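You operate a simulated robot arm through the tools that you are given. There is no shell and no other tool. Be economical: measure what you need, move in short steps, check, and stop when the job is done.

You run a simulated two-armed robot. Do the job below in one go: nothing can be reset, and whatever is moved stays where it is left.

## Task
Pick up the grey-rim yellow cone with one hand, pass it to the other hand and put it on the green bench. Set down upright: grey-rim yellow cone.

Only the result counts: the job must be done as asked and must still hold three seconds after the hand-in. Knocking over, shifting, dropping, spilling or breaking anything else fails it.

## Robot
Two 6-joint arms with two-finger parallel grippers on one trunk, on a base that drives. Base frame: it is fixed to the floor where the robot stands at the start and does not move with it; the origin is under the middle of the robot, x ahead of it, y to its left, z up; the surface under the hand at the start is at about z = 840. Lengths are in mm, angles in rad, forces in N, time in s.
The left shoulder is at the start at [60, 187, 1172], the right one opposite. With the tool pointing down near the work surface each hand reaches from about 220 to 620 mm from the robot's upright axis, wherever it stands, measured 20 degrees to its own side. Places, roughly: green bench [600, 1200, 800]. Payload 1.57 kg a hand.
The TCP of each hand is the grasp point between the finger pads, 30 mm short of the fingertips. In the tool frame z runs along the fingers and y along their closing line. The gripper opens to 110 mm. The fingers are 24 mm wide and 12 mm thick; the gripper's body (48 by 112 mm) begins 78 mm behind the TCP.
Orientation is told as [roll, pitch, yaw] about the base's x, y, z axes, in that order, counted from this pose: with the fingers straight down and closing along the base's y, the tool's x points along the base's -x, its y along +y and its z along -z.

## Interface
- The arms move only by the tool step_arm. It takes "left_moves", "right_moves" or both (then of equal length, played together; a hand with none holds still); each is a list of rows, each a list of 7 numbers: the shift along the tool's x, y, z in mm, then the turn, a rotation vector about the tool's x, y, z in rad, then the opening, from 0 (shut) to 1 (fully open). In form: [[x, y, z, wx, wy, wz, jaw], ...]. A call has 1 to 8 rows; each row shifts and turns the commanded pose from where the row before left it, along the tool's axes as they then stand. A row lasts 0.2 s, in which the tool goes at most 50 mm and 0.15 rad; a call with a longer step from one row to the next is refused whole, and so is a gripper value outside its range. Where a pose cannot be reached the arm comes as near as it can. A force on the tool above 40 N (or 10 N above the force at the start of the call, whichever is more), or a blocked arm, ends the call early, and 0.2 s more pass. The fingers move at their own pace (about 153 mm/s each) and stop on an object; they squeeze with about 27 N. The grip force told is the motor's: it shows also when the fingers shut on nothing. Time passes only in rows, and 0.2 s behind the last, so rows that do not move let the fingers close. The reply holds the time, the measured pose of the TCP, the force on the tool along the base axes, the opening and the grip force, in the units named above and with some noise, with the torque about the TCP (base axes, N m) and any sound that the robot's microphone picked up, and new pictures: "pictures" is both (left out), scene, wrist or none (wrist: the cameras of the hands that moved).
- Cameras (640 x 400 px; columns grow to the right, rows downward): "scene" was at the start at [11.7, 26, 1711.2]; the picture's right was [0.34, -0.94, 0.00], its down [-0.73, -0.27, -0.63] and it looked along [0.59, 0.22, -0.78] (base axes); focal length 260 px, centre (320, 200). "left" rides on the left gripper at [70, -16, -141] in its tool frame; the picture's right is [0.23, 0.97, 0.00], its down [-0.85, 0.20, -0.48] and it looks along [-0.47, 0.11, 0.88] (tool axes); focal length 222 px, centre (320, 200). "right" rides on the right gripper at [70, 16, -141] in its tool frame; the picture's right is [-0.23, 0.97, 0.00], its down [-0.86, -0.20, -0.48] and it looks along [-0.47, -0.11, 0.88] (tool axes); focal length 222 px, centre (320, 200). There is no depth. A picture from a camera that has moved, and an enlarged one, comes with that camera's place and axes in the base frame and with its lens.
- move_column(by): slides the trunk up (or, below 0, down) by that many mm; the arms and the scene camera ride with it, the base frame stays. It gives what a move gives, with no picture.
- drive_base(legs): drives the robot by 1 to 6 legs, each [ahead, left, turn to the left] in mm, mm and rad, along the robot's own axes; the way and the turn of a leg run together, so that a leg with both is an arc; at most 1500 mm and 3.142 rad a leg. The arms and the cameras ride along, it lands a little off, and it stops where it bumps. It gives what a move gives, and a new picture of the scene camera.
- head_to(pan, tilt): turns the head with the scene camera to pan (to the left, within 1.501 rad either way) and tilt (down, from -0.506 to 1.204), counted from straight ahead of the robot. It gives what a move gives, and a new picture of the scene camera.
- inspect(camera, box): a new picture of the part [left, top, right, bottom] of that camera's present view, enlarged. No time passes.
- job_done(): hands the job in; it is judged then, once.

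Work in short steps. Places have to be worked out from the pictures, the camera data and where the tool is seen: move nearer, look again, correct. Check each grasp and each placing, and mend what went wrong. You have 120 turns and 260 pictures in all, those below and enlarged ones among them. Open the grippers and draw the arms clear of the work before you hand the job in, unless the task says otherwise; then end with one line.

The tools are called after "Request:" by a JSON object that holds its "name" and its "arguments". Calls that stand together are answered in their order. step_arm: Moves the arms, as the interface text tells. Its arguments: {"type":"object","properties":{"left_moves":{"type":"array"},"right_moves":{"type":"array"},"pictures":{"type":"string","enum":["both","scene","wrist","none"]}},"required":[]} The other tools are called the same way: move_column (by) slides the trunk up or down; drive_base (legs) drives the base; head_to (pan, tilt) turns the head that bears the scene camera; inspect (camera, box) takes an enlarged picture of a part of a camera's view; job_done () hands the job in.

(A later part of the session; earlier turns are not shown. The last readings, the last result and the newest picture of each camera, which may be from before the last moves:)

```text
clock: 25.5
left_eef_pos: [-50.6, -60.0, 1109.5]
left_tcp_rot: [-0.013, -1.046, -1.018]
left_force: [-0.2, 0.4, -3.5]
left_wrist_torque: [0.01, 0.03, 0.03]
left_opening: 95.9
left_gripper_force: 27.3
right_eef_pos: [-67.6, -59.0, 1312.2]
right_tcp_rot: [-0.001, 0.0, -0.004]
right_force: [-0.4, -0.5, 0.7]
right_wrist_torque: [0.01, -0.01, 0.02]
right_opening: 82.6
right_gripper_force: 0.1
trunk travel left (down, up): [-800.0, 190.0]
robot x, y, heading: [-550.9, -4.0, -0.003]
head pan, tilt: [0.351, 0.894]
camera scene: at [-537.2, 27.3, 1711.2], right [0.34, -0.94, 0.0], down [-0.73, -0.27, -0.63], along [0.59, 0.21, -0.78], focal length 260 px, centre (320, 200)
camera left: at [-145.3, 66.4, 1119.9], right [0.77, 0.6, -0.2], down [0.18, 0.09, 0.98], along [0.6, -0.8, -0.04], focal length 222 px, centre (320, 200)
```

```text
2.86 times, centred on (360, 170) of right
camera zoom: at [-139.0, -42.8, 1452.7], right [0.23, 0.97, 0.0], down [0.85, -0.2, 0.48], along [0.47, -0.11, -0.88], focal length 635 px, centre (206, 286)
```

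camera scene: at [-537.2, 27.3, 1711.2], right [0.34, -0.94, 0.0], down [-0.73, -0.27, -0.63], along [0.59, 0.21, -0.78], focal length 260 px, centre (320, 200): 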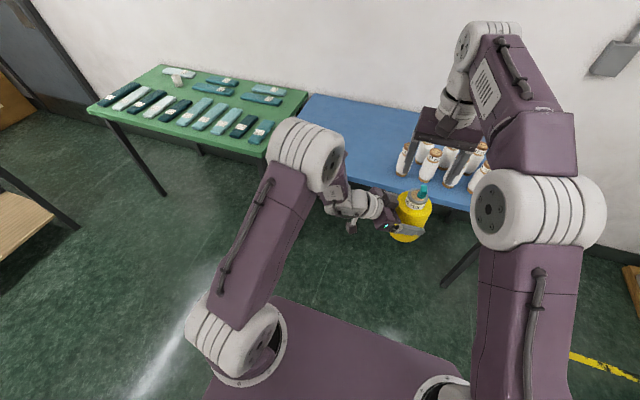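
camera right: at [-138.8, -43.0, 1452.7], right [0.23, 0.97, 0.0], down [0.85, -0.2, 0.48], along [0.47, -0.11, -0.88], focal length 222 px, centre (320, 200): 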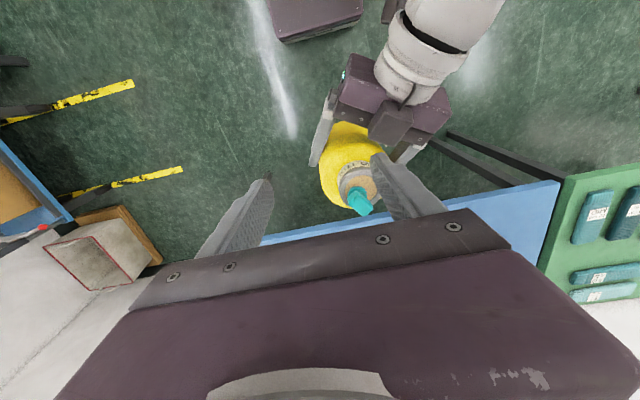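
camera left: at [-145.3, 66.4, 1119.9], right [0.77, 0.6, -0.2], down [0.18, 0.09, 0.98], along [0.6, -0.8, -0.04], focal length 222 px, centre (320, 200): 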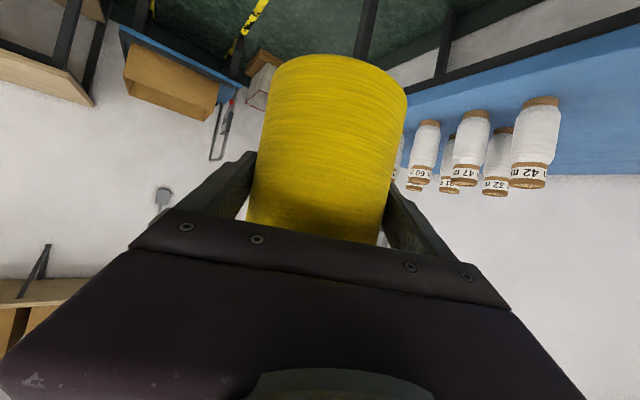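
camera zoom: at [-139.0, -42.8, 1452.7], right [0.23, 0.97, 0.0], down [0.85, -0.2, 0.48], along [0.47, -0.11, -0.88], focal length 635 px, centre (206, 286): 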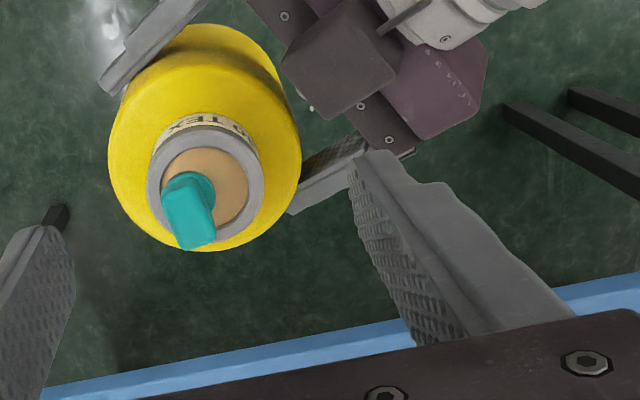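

The rim is seen centred at about (-49, -63, 1192). I yaw the right hand -0.9 rad so its fingers straddle across the left hand's approach direction, and then look again.

Request:
{"name": "step_arm", "arguments": {"right_moves": [[0, 0, 0, 0, 0, 0.15, 0.75], [0, 0, 0, 0, 0, 0.15, 0.75], [0, 0, 0, 0, 0, 0.15, 0.75], [0, 0, 0, 0, 0, 0.15, 0.75], [0, 0, 0, 0, 0, 0.15, 0.75], [0, 0, 0, 0, 0, 0.15, 0.75], [0, 0, 0, 0, 0, 0, 0.75]]}}

Request:
{"name": "inspect", "arguments": {"camera": "right", "box": [220, 80, 420, 220]}}

```text
clock: 27.1
left_eef_pos: [-50.1, -59.8, 1110.3]
left_tcp_rot: [-0.013, -1.045, -1.019]
left_force: [-0.1, -0.6, -3.1]
left_wrist_torque: [0.01, -0.02, -0.04]
left_opening: 95.9
left_gripper_force: 27.4
right_eef_pos: [-69.7, -58.4, 1312.1]
right_tcp_rot: [0.001, 0.001, -0.904]
right_force: [-0.1, 0.7, 0.0]
right_wrist_torque: [0.02, -0.01, -0.01]
right_opening: 82.6
right_gripper_force: 0.0
trunk travel left (down, up): [-800.0, 190.0]
robot x, y, heading: [-547.8, 0.8, -0.004]
head pan, tilt: [0.351, 0.894]
camera scene: at [-537.6, 27.1, 1711.2], right [0.34, -0.94, 0.0], down [-0.73, -0.27, -0.63], along [0.59, 0.21, -0.78], focal length 260 px, centre (320, 200)
camera right: at [-100.3, 5.4, 1453.5], right [0.91, 0.42, 0.0], down [0.37, -0.8, 0.48], along [0.2, -0.43, -0.88], focal length 222 px, centre (320, 200)
```

scene: 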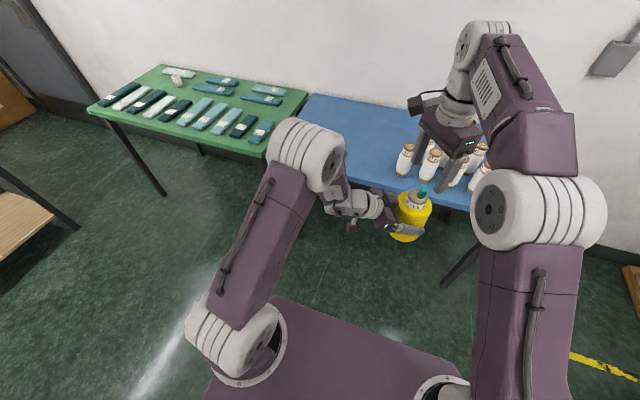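
right: 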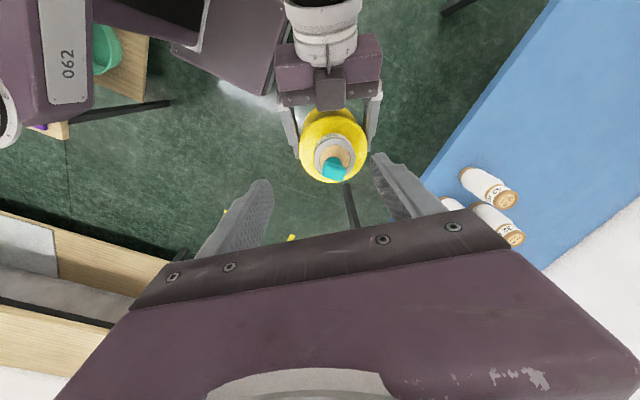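

```text
2.86 times, centred on (320, 150) of right
camera zoom: at [-100.3, 5.4, 1453.5], right [0.91, 0.42, 0.0], down [0.37, -0.8, 0.48], along [0.2, -0.43, -0.88], focal length 635 px, centre (320, 343)
```

zoom: 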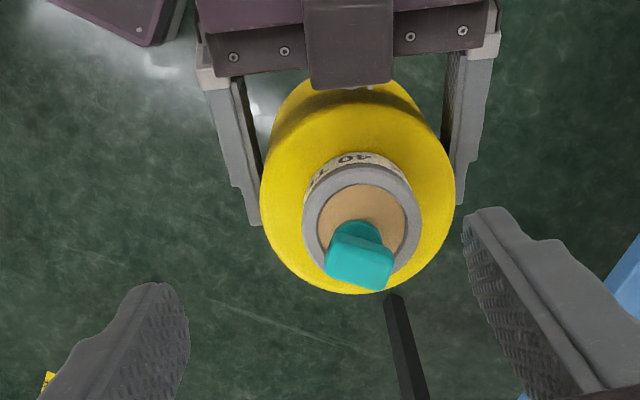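

The rim is confirmed at (-49.5, -62, 1193). I centre the right hand over it and descend halfway.

Request:
{"name": "step_arm", "arguments": {"right_moves": [[-7.6, 6.8, 0, 0, 0, 0, 0.75], [-7.6, 6.7, 0, 0, 0, 0, 0.75], [0, 0, 25, 0, 0, 0, 0.75], [0, 0, 25, 0, 0, 0, 0.75], [0, 0, 0, 0, 0, 0, 0.75]]}}

Request:
{"name": "inspect", "arguments": {"camera": "right", "box": [200, 80, 440, 240]}}

```text
clock: 28.3
left_eef_pos: [-50.2, -60.3, 1110.0]
left_tcp_rot: [-0.012, -1.045, -1.018]
left_force: [0.1, -0.9, -2.4]
left_wrist_torque: [0.05, 0.02, 0.01]
left_opening: 95.9
left_gripper_force: 26.5
right_eef_pos: [-49.2, -62.7, 1262.4]
right_tcp_rot: [0.0, 0.0, -0.902]
right_force: [0.7, 0.5, -0.2]
right_wrist_torque: [-0.01, 0.0, -0.04]
right_opening: 82.6
right_gripper_force: 0.2
trunk travel left (down, up): [-800.0, 190.0]
robot x, y, heading: [-548.9, 3.5, -0.007]
head pan, tilt: [0.351, 0.894]
camera scene: at [-536.8, 27.2, 1711.2], right [0.34, -0.94, 0.0], down [-0.73, -0.27, -0.63], along [0.59, 0.21, -0.78], focal length 260 px, centre (320, 200)
camera right: at [-80.2, 1.7, 1403.6], right [0.91, 0.43, 0.0], down [0.37, -0.79, 0.48], along [0.2, -0.43, -0.88], focal length 222 px, centre (320, 200)
```

scene: 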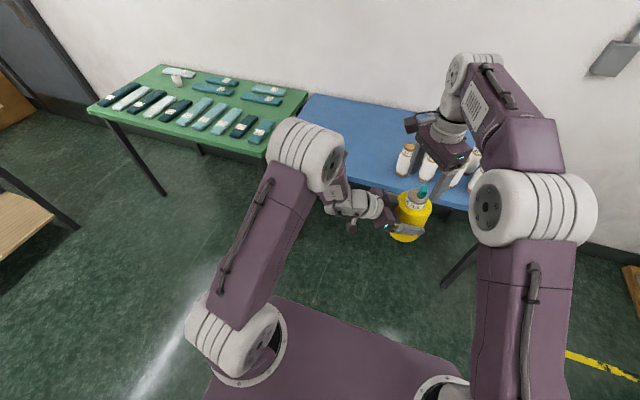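
right: 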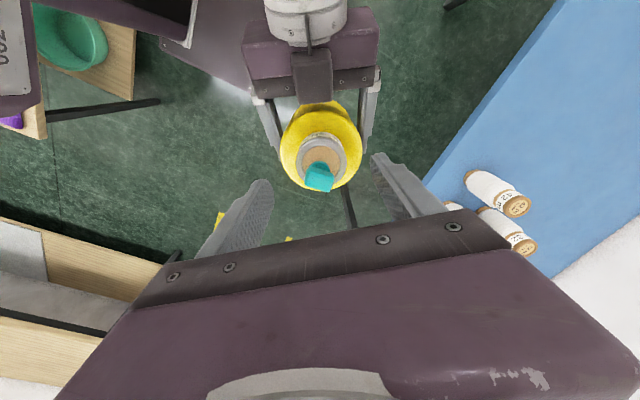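

```text
2.50 times, centred on (320, 160) of right
camera zoom: at [-80.2, 1.7, 1403.6], right [0.91, 0.43, 0.0], down [0.37, -0.79, 0.48], along [0.2, -0.43, -0.88], focal length 555 px, centre (320, 300)
```

zoom: 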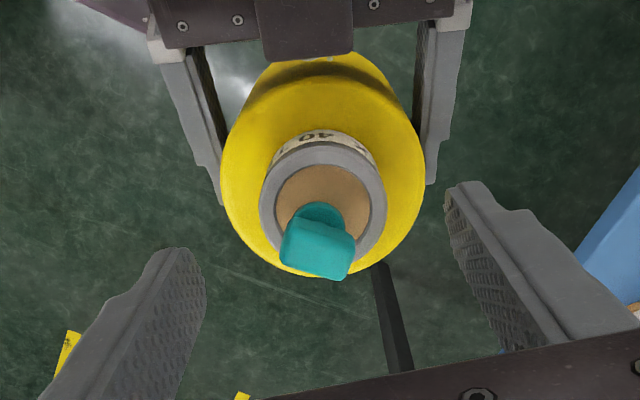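

The alignment agrees within 1 mm. I descend the last 64 mm so the pads straddle the neck and rim.

Request:
{"name": "step_arm", "arguments": {"right_moves": [[0, 0, 20, 0, 0, 0, 0.75], [0, 0, 20, 0, 0, 0, 0.75], [0, 0, 15, 0, 0, 0, 0.75], [0, 0, 9, 0, 0, 0, 0.75], [0, 0, 0, 0, 0, 0, 0.75]]}}

Request:
{"name": "inspect", "arguments": {"camera": "scene", "box": [340, 90, 500, 260]}}

```text
clock: 29.5
left_eef_pos: [-49.2, -59.9, 1111.4]
left_tcp_rot: [-0.012, -1.045, -1.018]
left_force: [0.1, 0.0, -1.6]
left_wrist_torque: [0.01, 0.02, -0.02]
left_opening: 95.8
left_gripper_force: 27.4
right_eef_pos: [-48.9, -63.6, 1198.1]
right_tcp_rot: [0.0, 0.0, -0.903]
right_force: [-0.2, 0.9, -0.1]
right_wrist_torque: [0.01, -0.02, -0.04]
right_opening: 82.6
right_gripper_force: 0.0
trunk travel left (down, up): [-800.0, 190.0]
robot x, y, heading: [-551.4, 3.7, -0.007]
head pan, tilt: [0.351, 0.894]
camera scene: at [-537.4, 27.1, 1711.2], right [0.34, -0.94, 0.0], down [-0.73, -0.27, -0.63], along [0.59, 0.21, -0.78], focal length 260 px, centre (320, 200)
camera right: at [-80.6, 1.7, 1339.4], right [0.91, 0.43, 0.0], down [0.37, -0.79, 0.48], along [0.2, -0.43, -0.88], focal length 222 px, centre (320, 200)
```

scene: 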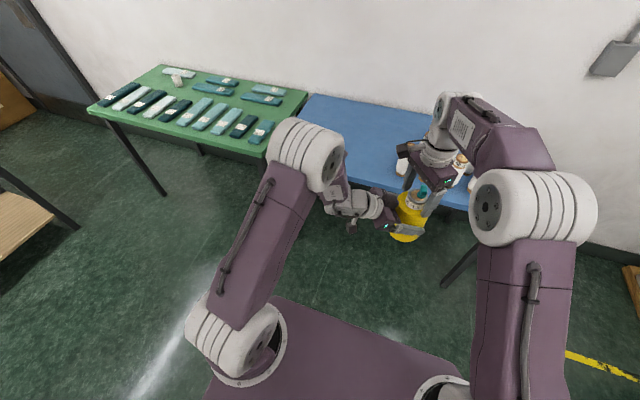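
right: 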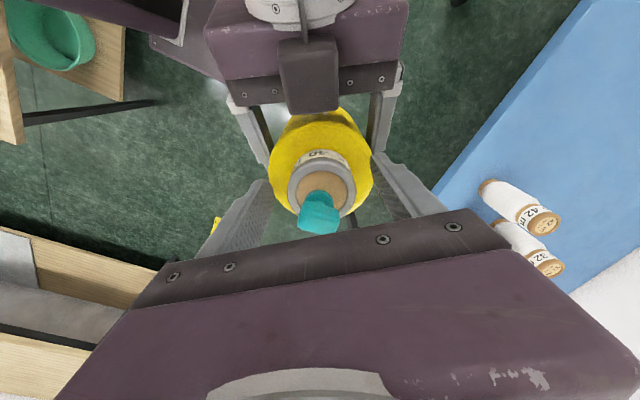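

```text
2.35 times, centred on (420, 175) of scene
camera zoom: at [-537.4, 27.1, 1711.2], right [0.34, -0.94, 0.0], down [-0.73, -0.27, -0.63], along [0.59, 0.21, -0.78], focal length 611 px, centre (85, 259)
```

zoom: 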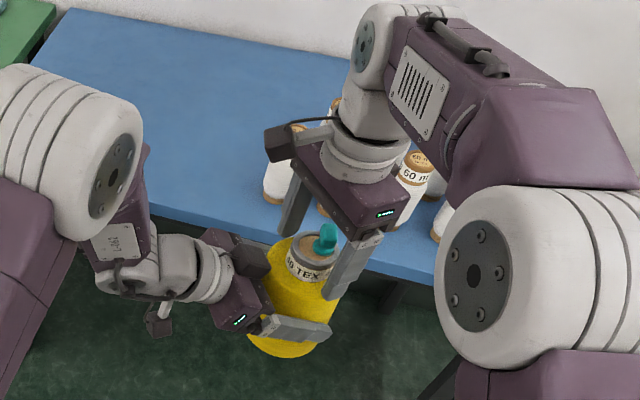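

The fingers straddle the neck with no contact forces. I close the right hand.

Request:
{"name": "step_arm", "arguments": {"right_moves": [[0, 0, 0, 0, 0, 0, 0.5], [0, 0, 0, 0, 0, 0, 0.3], [0, 0, 0, 0, 0, 0, 0], [0, 0, 0, 0, 0, 0, 0]], "pictures": "wrist"}}

Request:
{"name": "inspect", "arguments": {"camera": "right", "box": [220, 80, 440, 250]}}

Request:
{"name": "inspect", "arguments": {"camera": "scene", "box": [370, 130, 470, 250]}}

```text
clock: 30.5
left_eef_pos: [-49.9, -60.3, 1110.5]
left_tcp_rot: [-0.014, -1.047, -1.022]
left_force: [-5.4, -1.8, 0.3]
left_wrist_torque: [0.2, -0.22, -0.4]
left_opening: 95.9
left_gripper_force: 27.1
right_eef_pos: [-50.2, -62.6, 1198.6]
right_tcp_rot: [0.001, -0.001, -0.901]
right_force: [5.0, 1.9, -0.6]
right_wrist_torque: [0.01, -0.22, 0.38]
right_opening: 48.8
right_gripper_force: 27.3
trunk travel left (down, up): [-800.0, 190.0]
robot x, y, heading: [-551.2, 0.1, -0.001]
head pan, tilt: [0.351, 0.894]
camera right: at [-80.6, 1.7, 1339.6], right [0.9, 0.43, 0.0], down [0.37, -0.79, 0.48], along [0.2, -0.43, -0.88], focal length 222 px, centre (320, 200)
```

right: 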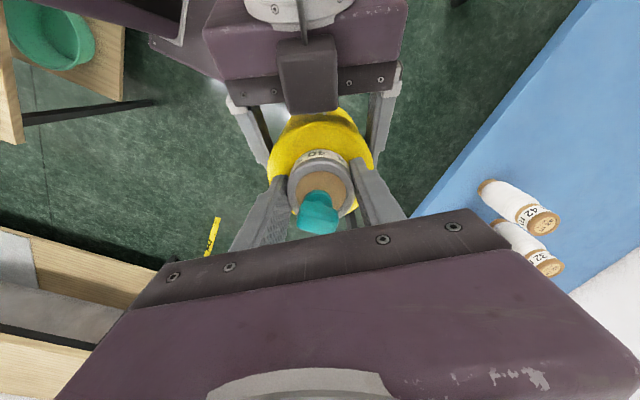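

```text
2.35 times, centred on (330, 165) of right
camera zoom: at [-80.6, 1.7, 1339.6], right [0.9, 0.43, 0.0], down [0.37, -0.79, 0.48], along [0.2, -0.43, -0.88], focal length 523 px, centre (296, 282)
```

zoom: 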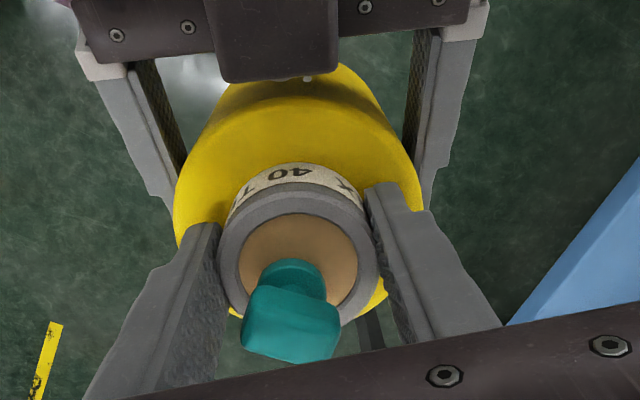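

```text
3.33 times, centred on (420, 190) of scene
camera zoom: at [-537.5, 27.1, 1711.2], right [0.34, -0.94, 0.0], down [-0.73, -0.27, -0.63], along [0.59, 0.21, -0.78], focal length 866 px, centre (-13, 233)
```

zoom: 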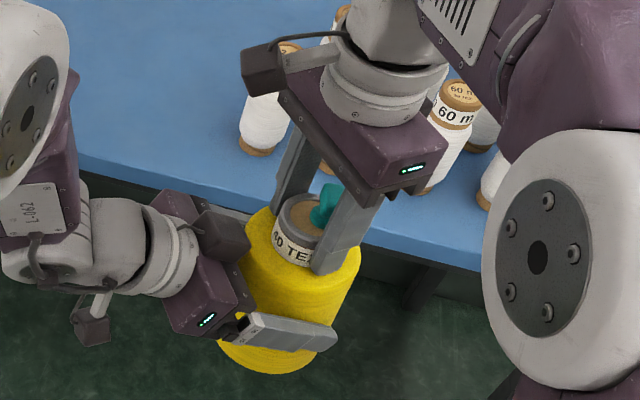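

The right hand grips the neck at 48.8 mm with 27 N. I open the left hand and watch whether the right holds.

Request:
{"name": "step_arm", "arguments": {"left_moves": [[0, 0, 0, 0, 0, 0, 0.9], [0, 0, 0, 0, 0, 0, 1], [0, 0, 0, 0, 0, 0, 1]], "right_moves": [[0, 0, 0, 0, 0, 0, 0], [0, 0, 0, 0, 0, 0, 0], [0, 0, 0, 0, 0, 0, 0]], "pictures": "wrist"}}

```text
clock: 31.3
left_eef_pos: [-50.5, -60.7, 1110.6]
left_tcp_rot: [-0.012, -1.048, -1.019]
left_force: [-0.5, 0.3, -0.5]
left_wrist_torque: [0.02, 0.02, -0.05]
left_opening: 110.2
left_gripper_force: 0.0
right_eef_pos: [-49.4, -63.9, 1197.8]
right_tcp_rot: [-0.001, -0.001, -0.901]
right_force: [-0.3, 0.5, 0.7]
right_wrist_torque: [0.02, 0.01, 0.01]
right_opening: 49.0
right_gripper_force: 26.9
trunk travel left (down, up): [-800.0, 190.0]
robot x, y, heading: [-554.3, 2.8, -0.004]
head pan, tilt: [0.351, 0.894]
camera right: at [-80.7, 1.7, 1339.6], right [0.91, 0.43, 0.0], down [0.37, -0.79, 0.48], along [0.2, -0.43, -0.88], focal length 222 px, centre (320, 200)
camera left: at [-145.2, 66.4, 1120.1], right [0.77, 0.6, -0.2], down [0.18, 0.09, 0.98], along [0.61, -0.8, -0.04], focal length 222 px, centre (320, 200)
```

right: 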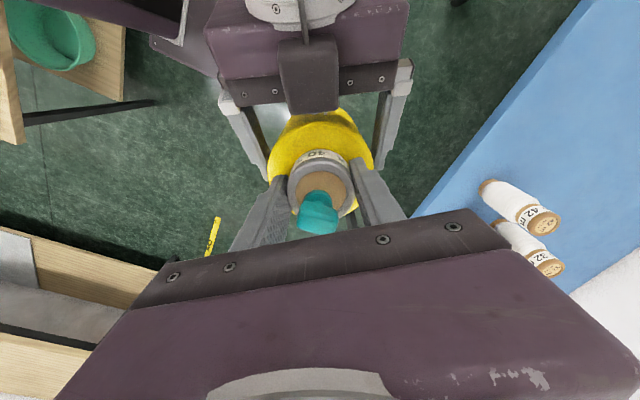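
left: 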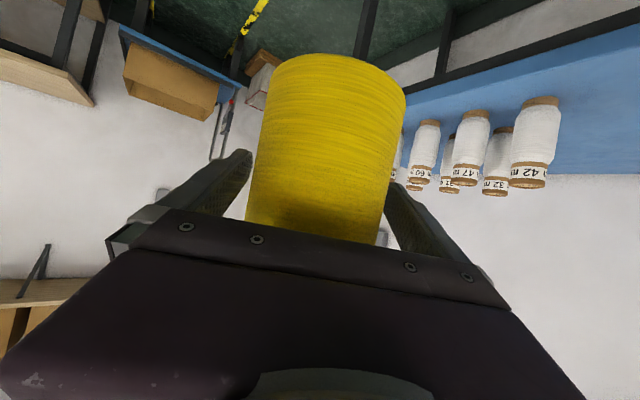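

The right force doesn't clearly show the weight yet. I lift the right hand 10 mm to confirm it carries the cone before pulling the left away.

Request:
{"name": "step_arm", "arguments": {"right_moves": [[0, 0, -5, 0, 0, 0, 0], [0, 0, -5, 0, 0, 0, 0], [0, 0, 0, 0, 0, 0, 0]], "pictures": "none"}}

Request:
{"name": "inspect", "arguments": {"camera": "left", "box": [200, 30, 460, 260]}}

Request:
{"name": "inspect", "arguments": {"camera": "scene", "box": [370, 130, 470, 250]}}

```text
clock: 32.1
left_eef_pos: [-49.4, -60.6, 1110.3]
left_tcp_rot: [-0.011, -1.047, -1.019]
left_force: [0.4, -0.2, -0.3]
left_wrist_torque: [0.01, -0.01, -0.01]
left_opening: 109.9
left_gripper_force: 0.1
right_eef_pos: [-48.7, -64.7, 1208.7]
right_tcp_rot: [0.0, 0.0, -0.902]
right_force: [0.5, -0.6, -3.3]
right_wrist_torque: [-0.01, 0.03, -0.01]
right_opening: 48.8
right_gripper_force: 26.5
trunk travel left (down, up): [-800.0, 190.0]
robot x, y, heading: [-553.5, 0.5, -0.004]
head pan, tilt: [0.351, 0.894]
```

```text
1.74 times, centred on (330, 145) of left
camera zoom: at [-145.2, 66.4, 1120.1], right [0.77, 0.6, -0.2], down [0.18, 0.09, 0.98], along [0.61, -0.8, -0.04], focal length 386 px, centre (303, 296)
```

zoom: 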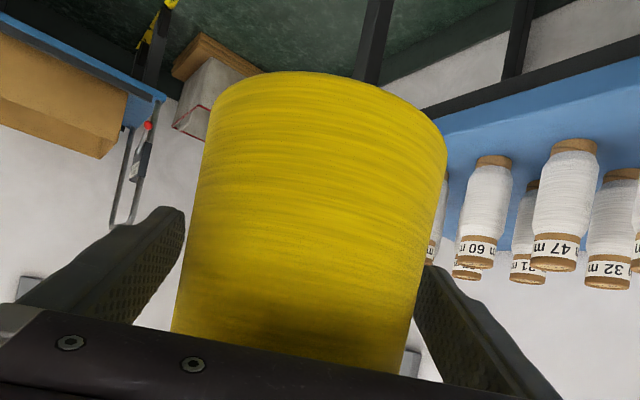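

```text
3.33 times, centred on (420, 190) of scene
camera zoom: at [-537.4, 27.1, 1711.2], right [0.34, -0.94, 0.0], down [-0.73, -0.27, -0.63], along [0.59, 0.21, -0.78], focal length 866 px, centre (-13, 233)
```

zoom: 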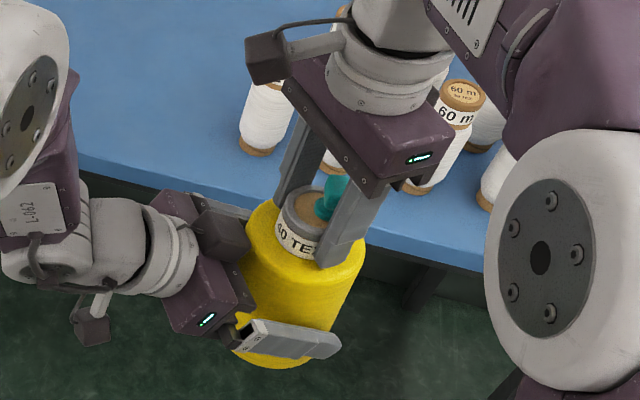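

The right hand carries the full 3.3 N. I retreat the left hand horizontally away from the cone.

Request:
{"name": "step_arm", "arguments": {"left_moves": [[10, 0, -17.3, 0, 0, 0, 1], [15, 0, -26, 0, 0, 0, 1], [15, 0, -26, 0, 0, 0, 1], [15, 0, -26, 0, 0, 0, 1], [15, 0, -26, 0, 0, 0, 1], [0, 0, 0, 0, 0, 0, 1]]}}

```text
clock: 33.5
left_eef_pos: [-122.5, 59.9, 1111.0]
left_tcp_rot: [-0.012, -1.044, -1.02]
left_force: [0.4, -0.5, 0.6]
left_wrist_torque: [0.02, 0.0, -0.01]
left_opening: 109.9
left_gripper_force: 0.1
right_eef_pos: [-49.8, -64.5, 1207.5]
right_tcp_rot: [0.001, 0.0, -0.901]
right_force: [-0.7, -0.3, -3.2]
right_wrist_torque: [-0.03, -0.03, 0.0]
right_opening: 48.6
right_gripper_force: 26.7
trunk travel left (down, up): [-800.0, 190.0]
robot x, y, heading: [-549.0, 0.4, 0.0]
head pan, tilt: [0.351, 0.894]
camera scene: at [-537.2, 26.4, 1711.2], right [0.34, -0.94, 0.0], down [-0.73, -0.27, -0.63], along [0.59, 0.21, -0.78], focal length 260 px, centre (320, 200)
camera left: at [-217.1, 186.6, 1121.3], right [0.77, 0.6, -0.2], down [0.18, 0.09, 0.98], along [0.61, -0.8, -0.04], focal length 222 px, centre (320, 200)
```

scene: 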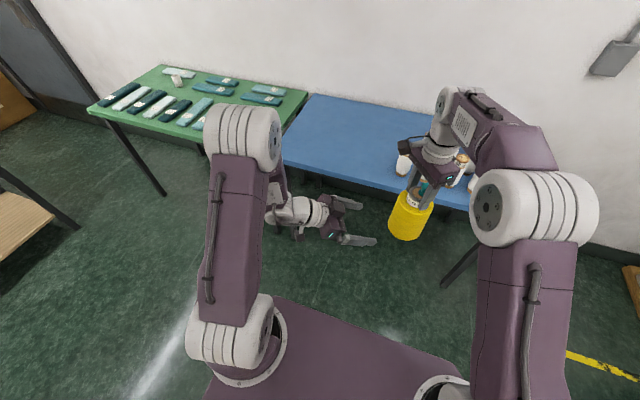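
left: 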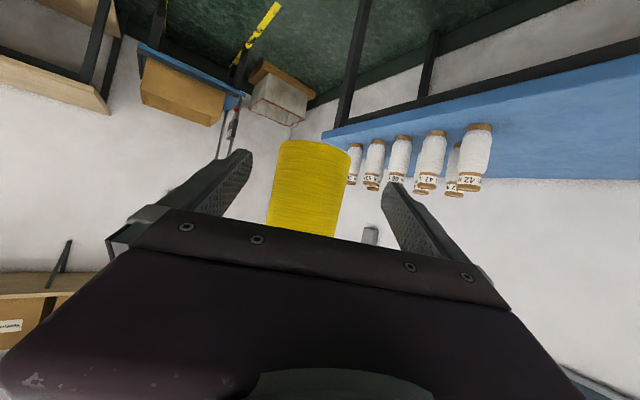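

The pass is complete: the right hand holds the cone upright. Next I look at the green bench for a free spot.

Request:
{"name": "inspect", "arguments": {"camera": "scene", "box": [80, 55, 320, 205]}}

```text
2.67 times, centred on (200, 130) of scene
camera zoom: at [-537.2, 26.4, 1711.2], right [0.34, -0.94, 0.0], down [-0.73, -0.27, -0.63], along [0.59, 0.21, -0.78], focal length 693 px, centre (640, 387)
```

zoom: 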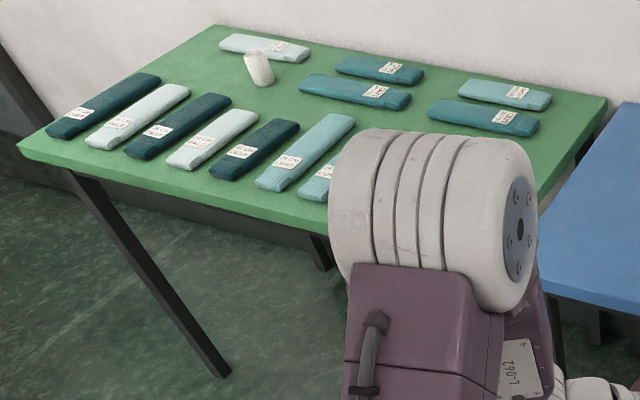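

A free area seems to be at the right end of the green bench, near (680, 740), but my view is oblique. I drive left along the aisle and look straight at it.

Request:
{"name": "drive_base", "arguments": {"legs": [[0, 940, 0]]}}

Request:
{"name": "head_to", "arguments": {"pan": 0.0, "tilt": 0.7}}

```text
clock: 38.4
left_eef_pos: [-122.1, 1002.7, 1110.6]
left_tcp_rot: [-0.012, -1.044, -1.014]
left_force: [0.5, 0.8, -0.4]
left_wrist_torque: [0.01, -0.02, 0.04]
left_opening: 110.0
left_gripper_force: 0.1
right_eef_pos: [-49.1, 879.5, 1208.4]
right_tcp_rot: [-0.001, 0.001, -0.897]
right_force: [-0.6, -0.8, -3.0]
right_wrist_torque: [-0.01, 0.0, 0.0]
right_opening: 48.6
right_gripper_force: 26.8
trunk travel left (down, up): [-800.0, 190.0]
robot x, y, heading: [-548.0, 943.0, 0.001]
head pan, tilt: [0.351, 0.894]
camera scene: at [-537.2, 967.2, 1711.2], right [0.35, -0.94, 0.0], down [-0.73, -0.27, -0.63], along [0.59, 0.22, -0.78], focal length 260 px, centre (320, 200)
```

scene: 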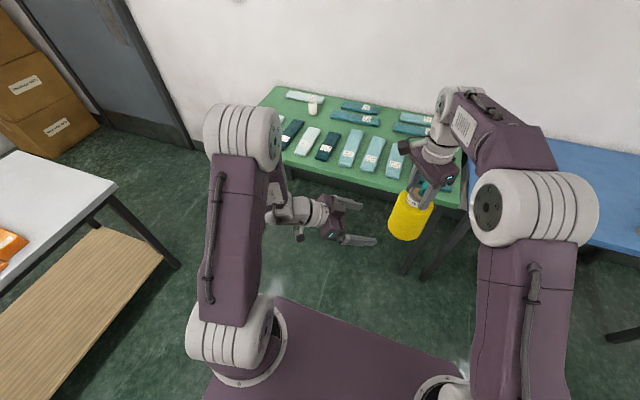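

```text
clock: 39.2
left_eef_pos: [-121.9, 1003.2, 1111.4]
left_tcp_rot: [-0.013, -1.047, -1.014]
left_force: [-0.1, -0.1, -0.5]
left_wrist_torque: [0.01, 0.02, 0.0]
left_opening: 110.0
left_gripper_force: 0.1
right_eef_pos: [-49.0, 880.5, 1208.1]
right_tcp_rot: [-0.001, -0.001, -0.898]
right_force: [0.0, 0.1, -3.3]
right_wrist_torque: [0.01, 0.0, -0.02]
right_opening: 48.6
right_gripper_force: 26.6
trunk travel left (down, up): [-800.0, 190.0]
robot x, y, heading: [-547.3, 941.8, 0.0]
head pan, tilt: [0.0, 0.7]
camera scene: at [-523.4, 942.5, 1726.8], right [0.0, -1.0, 0.0], down [-0.64, 0.0, -0.76], along [0.76, 0.0, -0.64], focal length 260 px, centre (320, 200)
```

scene: 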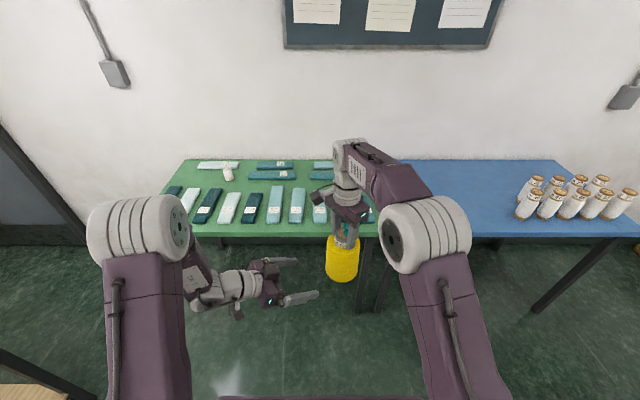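

Request:
{"name": "inspect", "arguments": {"camera": "scene", "box": [160, 140, 440, 260]}}

```text
2.29 times, centred on (300, 200) of scene
camera zoom: at [-523.4, 942.5, 1726.8], right [0.0, -1.0, 0.0], down [-0.64, 0.0, -0.76], along [0.76, 0.0, -0.64], focal length 594 px, centre (366, 200)
```

zoom: 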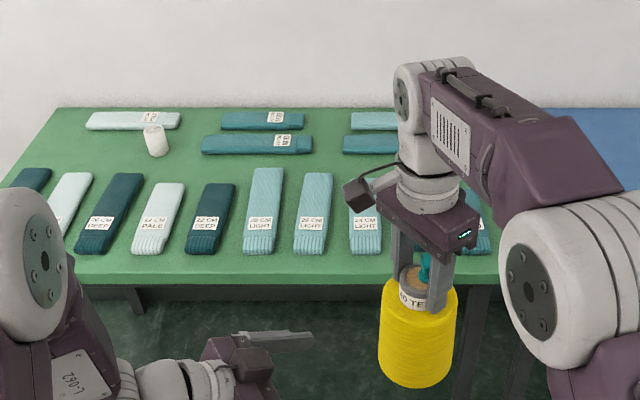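

The right end is hidden by the arm. Around (680, 850) there should be a gap behind the shorter socks. I drive nearer and look down toward it.

Request:
{"name": "drive_base", "arguments": {"legs": [[350, 200, 0]]}}

Request:
{"name": "head_to", "arguments": {"pan": -0.3, "tilt": 0.8}}

```text
clock: 41.7
left_eef_pos: [227.4, 1206.7, 1110.6]
left_tcp_rot: [-0.01, -1.047, -1.013]
left_force: [0.2, -0.3, -0.7]
left_wrist_torque: [0.01, 0.0, 0.02]
left_opening: 109.9
left_gripper_force: 0.1
right_eef_pos: [300.3, 1082.7, 1209.1]
right_tcp_rot: [0.0, 0.001, -0.897]
right_force: [-0.2, 0.1, -3.0]
right_wrist_torque: [0.02, -0.02, 0.0]
right_opening: 48.7
right_gripper_force: 27.4
trunk travel left (down, up): [-800.0, 190.0]
robot x, y, heading: [-201.0, 1144.3, 0.006]
head pan, tilt: [0.0, 0.7]
camera scene: at [-174.5, 1143.7, 1726.9], right [0.0, -1.0, 0.0], down [-0.64, 0.0, -0.77], along [0.77, 0.0, -0.64], focal length 260 px, centre (320, 200)
```

scene: 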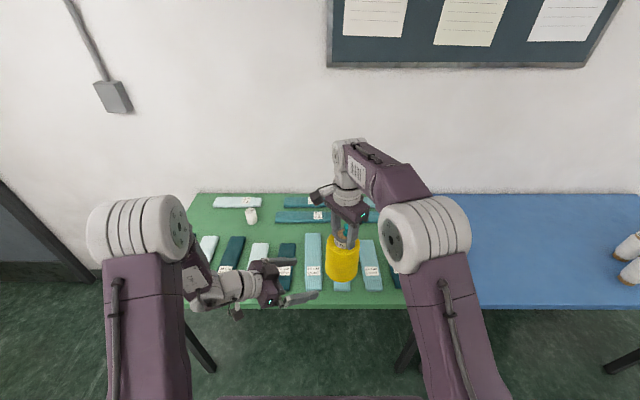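

```text
clock: 42.5
left_eef_pos: [229.3, 1206.2, 1109.9]
left_tcp_rot: [-0.014, -1.047, -1.009]
left_force: [-0.8, -0.5, -0.7]
left_wrist_torque: [-0.04, -0.04, -0.02]
left_opening: 109.8
left_gripper_force: 0.0
right_eef_pos: [302.0, 1083.7, 1207.0]
right_tcp_rot: [0.0, 0.001, -0.894]
right_force: [-0.2, 0.9, -2.7]
right_wrist_torque: [-0.02, 0.01, -0.02]
right_opening: 48.6
right_gripper_force: 27.0
trunk travel left (down, up): [-800.0, 190.0]
robot x, y, heading: [-199.0, 1145.2, 0.005]
head pan, tilt: [-0.3, 0.799]
camera scene: at [-180.0, 1121.2, 1718.6], right [-0.29, -0.96, 0.0], down [-0.69, 0.21, -0.7], along [0.67, -0.2, -0.72], focal length 260 px, centre (320, 200)
```

scene: 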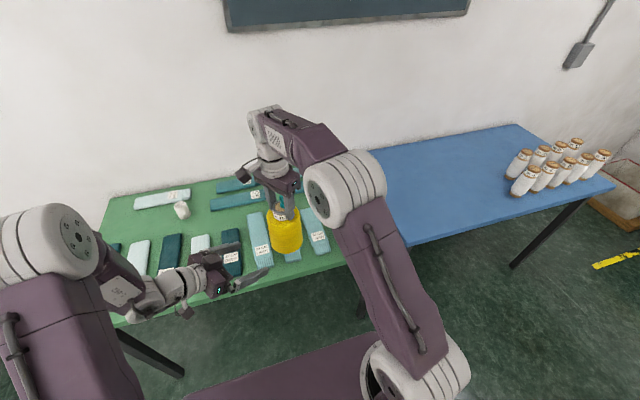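

The right arm still hides the right end. I bring the hand over the candidate area and use the wrist camera, which looks past the cone.

Request:
{"name": "drive_base", "arguments": {"legs": [[0, -230, 0], [250, 0, 0]]}}

Request:
{"name": "inspect", "arguments": {"camera": "right", "box": [0, 0, 640, 400]}}

Request:
{"name": "inspect", "arguments": {"camera": "left", "box": [0, 0, 640, 400]}}

```text
clock: 45.7
left_eef_pos: [479.3, 977.6, 1111.7]
left_tcp_rot: [-0.008, -1.048, -1.012]
left_force: [-0.4, -0.1, 1.4]
left_wrist_torque: [0.0, 0.01, 0.0]
left_opening: 110.1
left_gripper_force: 0.1
right_eef_pos: [551.8, 856.4, 1209.8]
right_tcp_rot: [0.001, -0.001, -0.892]
right_force: [0.2, 0.4, -3.0]
right_wrist_torque: [0.03, 0.01, -0.01]
right_opening: 48.8
right_gripper_force: 27.2
trunk travel left (down, up): [-800.0, 190.0]
robot x, y, heading: [52.0, 918.5, 0.008]
head pan, tilt: [-0.3, 0.799]
camera scene: at [68.6, 890.9, 1718.7], right [-0.29, -0.96, 0.0], down [-0.69, 0.21, -0.7], along [0.67, -0.2, -0.72], focal length 260 px, centre (320, 200)
```

scene: 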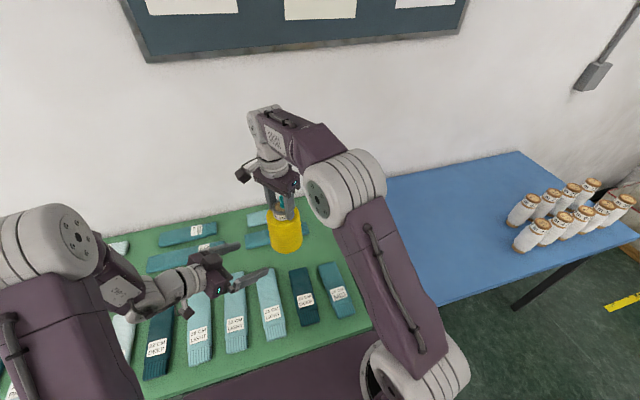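

```text
1.00 times, centred on (320, 200) of right (not enlarged: the box is as wide or as high as the picture)
camera zoom: at [520.0, 919.9, 1350.1], right [0.9, 0.43, 0.0], down [0.38, -0.79, 0.48], along [0.21, -0.43, -0.88], focal length 222 px, centre (320, 200)
```

zoom: 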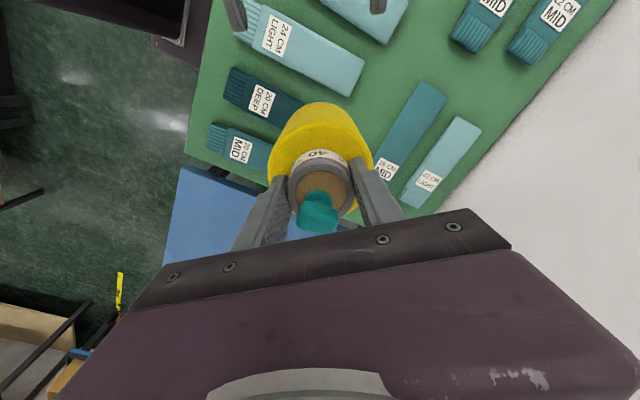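

```text
1.00 times, centred on (320, 200) of left (not enlarged: the box is as wide or as high as the picture)
camera zoom: at [381.9, 1104.0, 1121.8], right [0.77, 0.61, -0.2], down [0.18, 0.1, 0.98], along [0.61, -0.79, -0.04], focal length 222 px, centre (320, 200)
```

zoom: 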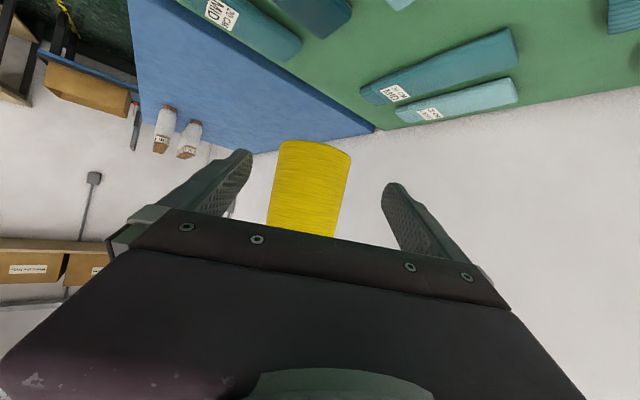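

The views agree: behind the two 20 cm socks at the right end there is clear green, X≈565–715 and Y≈600–750. I choose (642, 705) as the spot. I move the left hand away to its own side, then drive right 130 and ahead 40.

Request:
{"name": "step_arm", "arguments": {"left_moves": [[14.2, 17.5, -24.6, 0, 0, 0, 1], [14.2, 17.5, -24.6, 0, 0, 0, 1], [14.2, 17.5, -24.6, 0, 0, 0, 1], [0, 0, 0, 0, 0, 0, 1]], "pictures": "none"}}

Request:
{"name": "drive_base", "arguments": {"legs": [[0, -130, 0], [40, 0, 0]]}}

Request:
{"name": "inspect", "arguments": {"camera": "right", "box": [0, 0, 640, 400]}}

Request:
{"name": "inspect", "arguments": {"camera": "left", "box": [0, 0, 640, 400]}}

```text
clock: 46.7
left_eef_pos: [479.5, 1079.1, 1111.6]
left_tcp_rot: [-0.013, -1.046, -1.008]
left_force: [-0.4, -0.4, -0.4]
left_wrist_torque: [-0.03, 0.02, -0.02]
left_opening: 110.1
left_gripper_force: 0.0
right_eef_pos: [553.5, 854.4, 1209.1]
right_tcp_rot: [-0.001, 0.0, -0.891]
right_force: [-0.3, 0.7, -3.7]
right_wrist_torque: [0.0, -0.02, 0.02]
right_opening: 48.8
right_gripper_force: 27.4
trunk travel left (down, up): [-800.0, 190.0]
robot x, y, heading: [53.0, 916.6, 0.005]
head pan, tilt: [-0.3, 0.799]
```

```text
clock: 48.5
left_eef_pos: [512.9, 952.1, 1112.9]
left_tcp_rot: [-0.001, -1.052, -1.017]
left_force: [-1.1, 0.8, 0.0]
left_wrist_torque: [0.02, 0.01, 0.03]
left_opening: 110.3
left_gripper_force: 0.1
right_eef_pos: [585.4, 727.5, 1211.9]
right_tcp_rot: [0.005, -0.003, -0.894]
right_force: [-0.6, 0.7, -2.6]
right_wrist_torque: [-0.01, -0.03, -0.01]
right_opening: 48.5
right_gripper_force: 27.0
trunk travel left (down, up): [-800.0, 190.0]
robot x, y, heading: [96.2, 782.6, 0.006]
head pan, tilt: [-0.3, 0.799]
camera scene: at [100.5, 764.9, 1718.8], right [-0.29, -0.96, 0.0], down [-0.68, 0.21, -0.7], along [0.67, -0.2, -0.71], focal length 260 px, centre (320, 200)
```

scene: 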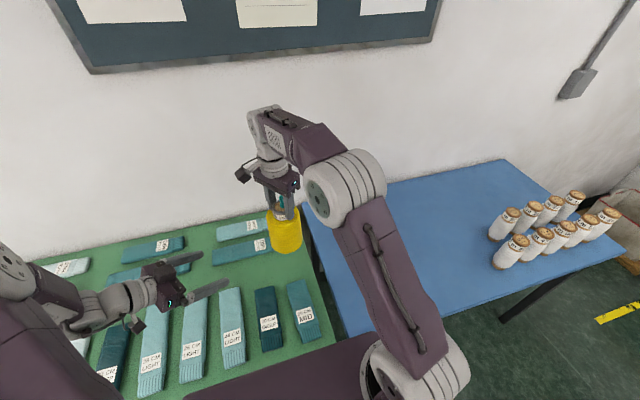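

```text
1.00 times, centred on (320, 200) of right (not enlarged: the box is as wide or as high as the picture)
camera zoom: at [553.7, 792.7, 1352.9], right [0.9, 0.43, 0.01], down [0.38, -0.79, 0.48], along [0.21, -0.43, -0.88], focal length 222 px, centre (320, 200)
```

zoom: 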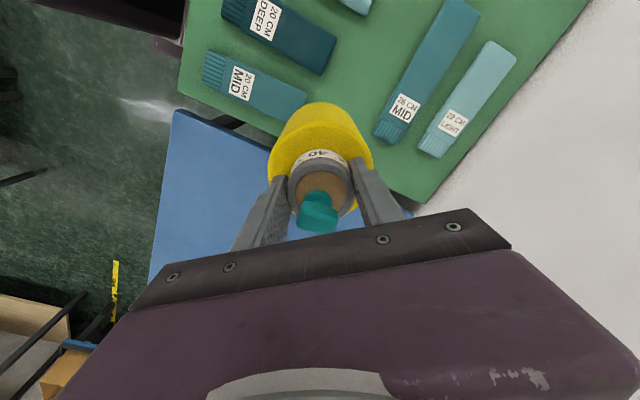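

```text
1.00 times, centred on (320, 200) of left (not enlarged: the box is as wide or as high as the picture)
camera zoom: at [416.8, 1077.2, 1123.0], right [0.77, 0.61, -0.2], down [0.18, 0.1, 0.98], along [0.61, -0.79, -0.03], focal length 222 px, centre (320, 200)
```

zoom: 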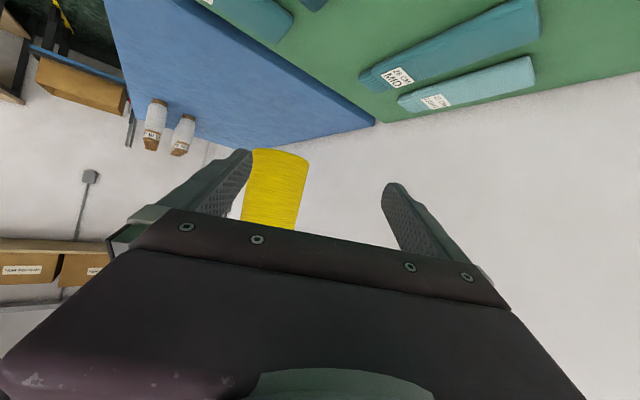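

The cone is near the target. The surroundings put the clear spot's centre at about (632, 735), with over 35 mm margin on all sides. I lower 100 mm, then shift 48 mm sideways.

Request:
{"name": "step_arm", "arguments": {"right_moves": [[0, 0, 33, 0, 0, 0, 0], [0, 0, 33, 0, 0, 0, 0], [0, 0, 34, 0, 0, 0, 0], [-7.8, 13.8, 0, 0, 0, 0, 0], [-7.9, 13.8, 0, 0, 0, 0, 0], [-7.9, 13.8, 0, 0, 0, 0, 0], [0, 0, 0, 0, 0, 0, 0]]}}

Request:
{"name": "inspect", "arguments": {"camera": "left", "box": [100, 0, 420, 200]}}

```text
clock: 50.1
left_eef_pos: [520.1, 949.3, 1110.6]
left_tcp_rot: [-0.012, -1.048, -1.011]
left_force: [0.0, -0.5, 0.8]
left_wrist_torque: [-0.02, -0.01, 0.02]
left_opening: 110.1
left_gripper_force: 0.1
right_eef_pos: [639.6, 734.9, 1107.5]
right_tcp_rot: [0.002, 0.0, -0.894]
right_force: [0.3, -0.5, -3.3]
right_wrist_torque: [-0.01, 0.01, 0.0]
right_opening: 48.7
right_gripper_force: 26.7
trunk travel left (down, up): [-800.0, 190.0]
robot x, y, heading: [93.9, 787.9, 0.006]
head pan, tilt: [-0.3, 0.799]
camera scene: at [111.1, 762.6, 1718.6], right [-0.29, -0.96, 0.0], down [-0.69, 0.21, -0.7], along [0.67, -0.2, -0.72], focal length 260 px, centre (320, 200)
camera right: at [608.7, 798.4, 1250.0], right [0.9, 0.43, 0.0], down [0.38, -0.79, 0.48], along [0.21, -0.43, -0.88], focal length 222 px, centre (320, 200)
```

scene: 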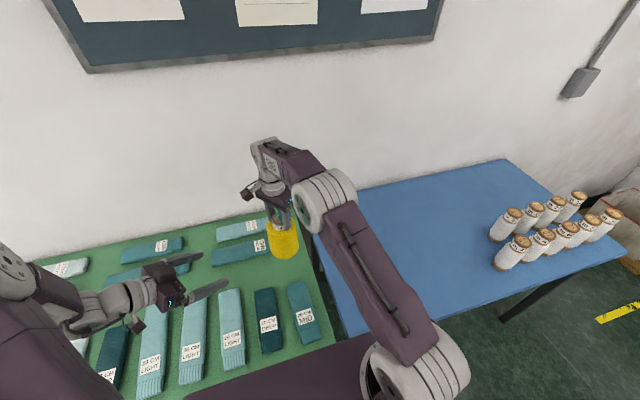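
right: 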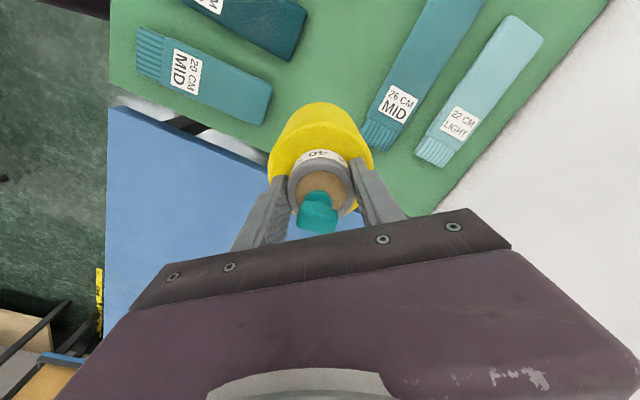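

```text
2.00 times, centred on (260, 100) of left
camera zoom: at [423.5, 1075.8, 1121.1], right [0.77, 0.61, -0.2], down [0.18, 0.1, 0.98], along [0.61, -0.79, -0.04], focal length 444 px, centre (440, 400)
```

zoom: 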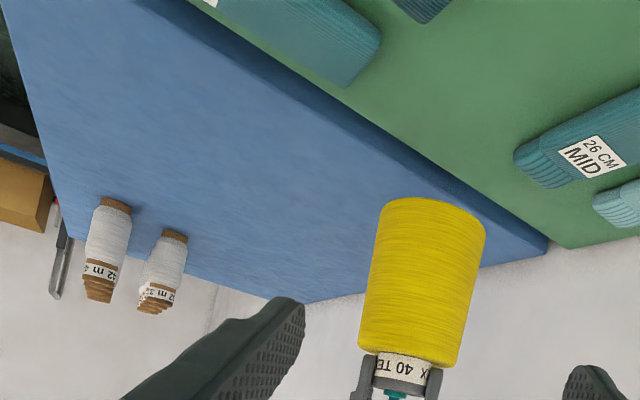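

The position (640, 735) is confirmed clear from the updated view. I descend 120 mm, leaving about 25 mm to expected contact.

Request:
{"name": "step_arm", "arguments": {"right_moves": [[0, 0, 30, 0, 0, 0, 0], [0, 0, 30, 0, 0, 0, 0], [0, 0, 30, 0, 0, 0, 0], [0, 0, 30, 0, 0, 0, 0], [0, 0, 0, 0, 0, 0, 0]]}}

Request:
{"name": "inspect", "arguments": {"camera": "left", "box": [160, 0, 480, 200]}}

```text
clock: 51.1
left_eef_pos: [516.2, 951.3, 1111.9]
left_tcp_rot: [-0.008, -1.049, -1.015]
left_force: [-0.7, 0.0, -0.5]
left_wrist_torque: [0.03, 0.0, 0.0]
left_opening: 110.1
left_gripper_force: 0.0
right_eef_pos: [640.4, 732.8, 1000.2]
right_tcp_rot: [0.006, -0.003, -0.894]
right_force: [-3.8, 0.8, 15.4]
right_wrist_torque: [-0.59, 1.37, -0.15]
right_opening: 48.8
right_gripper_force: 27.4
trunk travel left (down, up): [-800.0, 190.0]
robot x, y, heading: [92.2, 786.4, 0.004]
head pan, tilt: [-0.3, 0.799]
stopped in row 5 (right hand): the force on the tool passed its limit at 70 N (the readings are from after the stop); the commanded pose is now the measured one
camera scene: at [106.9, 762.6, 1718.8], right [-0.29, -0.96, 0.0], down [-0.68, 0.21, -0.7], along [0.67, -0.2, -0.72], focal length 260 px, centre (320, 200)
camera right: at [608.0, 798.3, 1141.4], right [0.9, 0.43, 0.01], down [0.38, -0.79, 0.48], along [0.21, -0.43, -0.88], focal length 222 px, centre (320, 200)
```

scene: 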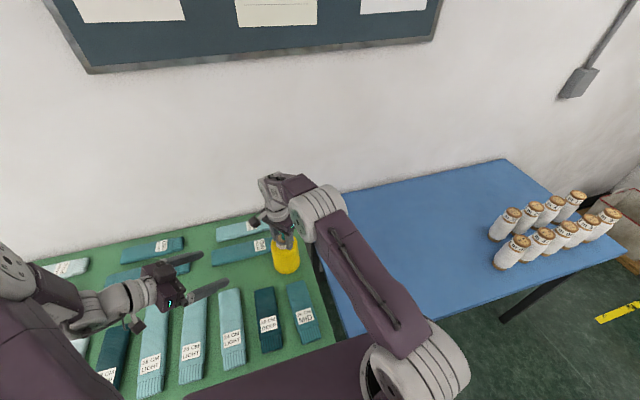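
right: 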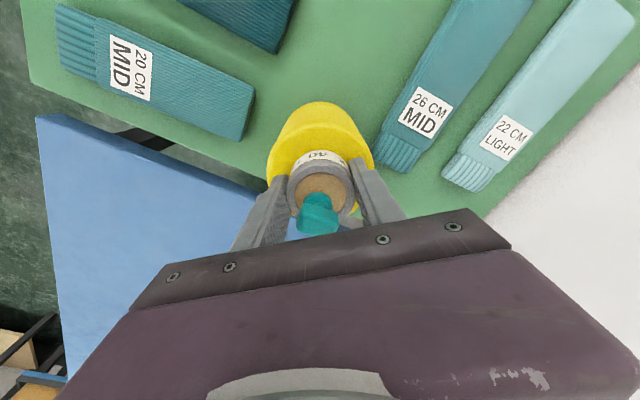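

```text
2.00 times, centred on (320, 100) of left
camera zoom: at [421.0, 1075.7, 1122.0], right [0.77, 0.61, -0.2], down [0.18, 0.1, 0.98], along [0.61, -0.79, -0.04], focal length 444 px, centre (320, 400)
```

zoom: 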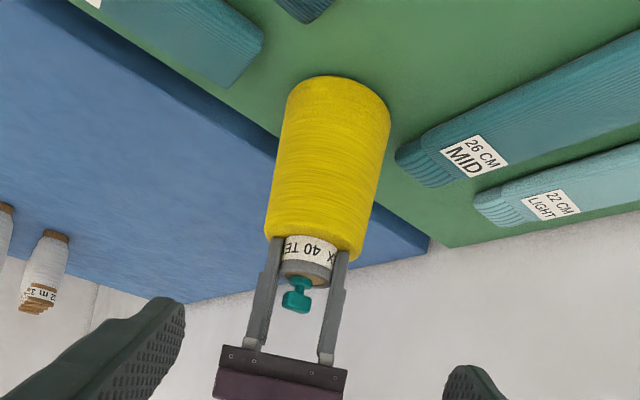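

Contact came earlier than expected: the green top is at about z=838, and the cone now stands on it, clear of the socks. I ease up slightly to relieve the pressing force and check.

Request:
{"name": "step_arm", "arguments": {"right_moves": [[0, 0, -1.5, 0, 0, 0, 0], [0, 0, 0, 0, 0, 0, 0]], "pictures": "none"}}

Request:
{"name": "inspect", "arguments": {"camera": "left", "box": [240, 20, 400, 160]}}

Request:
{"name": "inspect", "arguments": {"camera": "scene", "box": [240, 200, 340, 290]}}

```text
clock: 51.7
left_eef_pos: [519.3, 950.1, 1109.9]
left_tcp_rot: [-0.009, -1.047, -1.01]
left_force: [0.2, 0.5, 0.8]
left_wrist_torque: [0.0, -0.01, 0.0]
left_opening: 110.0
left_gripper_force: 0.1
right_eef_pos: [641.2, 733.0, 1000.5]
right_tcp_rot: [0.006, -0.004, -0.894]
right_force: [-3.4, -0.3, 6.4]
right_wrist_torque: [-0.41, 0.75, -0.09]
right_opening: 48.5
right_gripper_force: 27.1
trunk travel left (down, up): [-800.0, 190.0]
robot x, y, heading: [93.7, 788.3, 0.006]
head pan, tilt: [-0.3, 0.799]
```

```text
2.86 times, centred on (320, 90) of left
camera zoom: at [422.3, 1075.9, 1121.4], right [0.77, 0.61, -0.2], down [0.18, 0.1, 0.98], along [0.61, -0.79, -0.04], focal length 635 px, centre (320, 514)
```

zoom: 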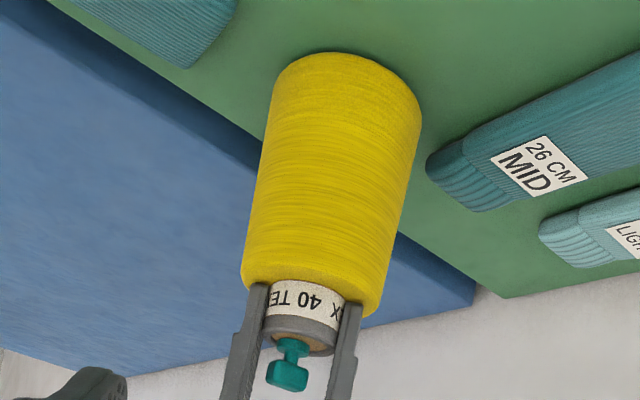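

```text
4.44 times, centred on (290, 245) of scene
camera zoom: at [108.9, 763.1, 1718.6], right [-0.29, -0.96, 0.0], down [-0.69, 0.21, -0.7], along [0.67, -0.2, -0.72], focal length 1155 px, centre (453, 0)
```

zoom: 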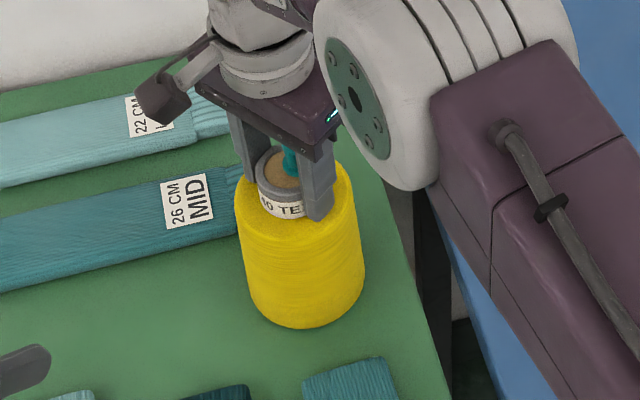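

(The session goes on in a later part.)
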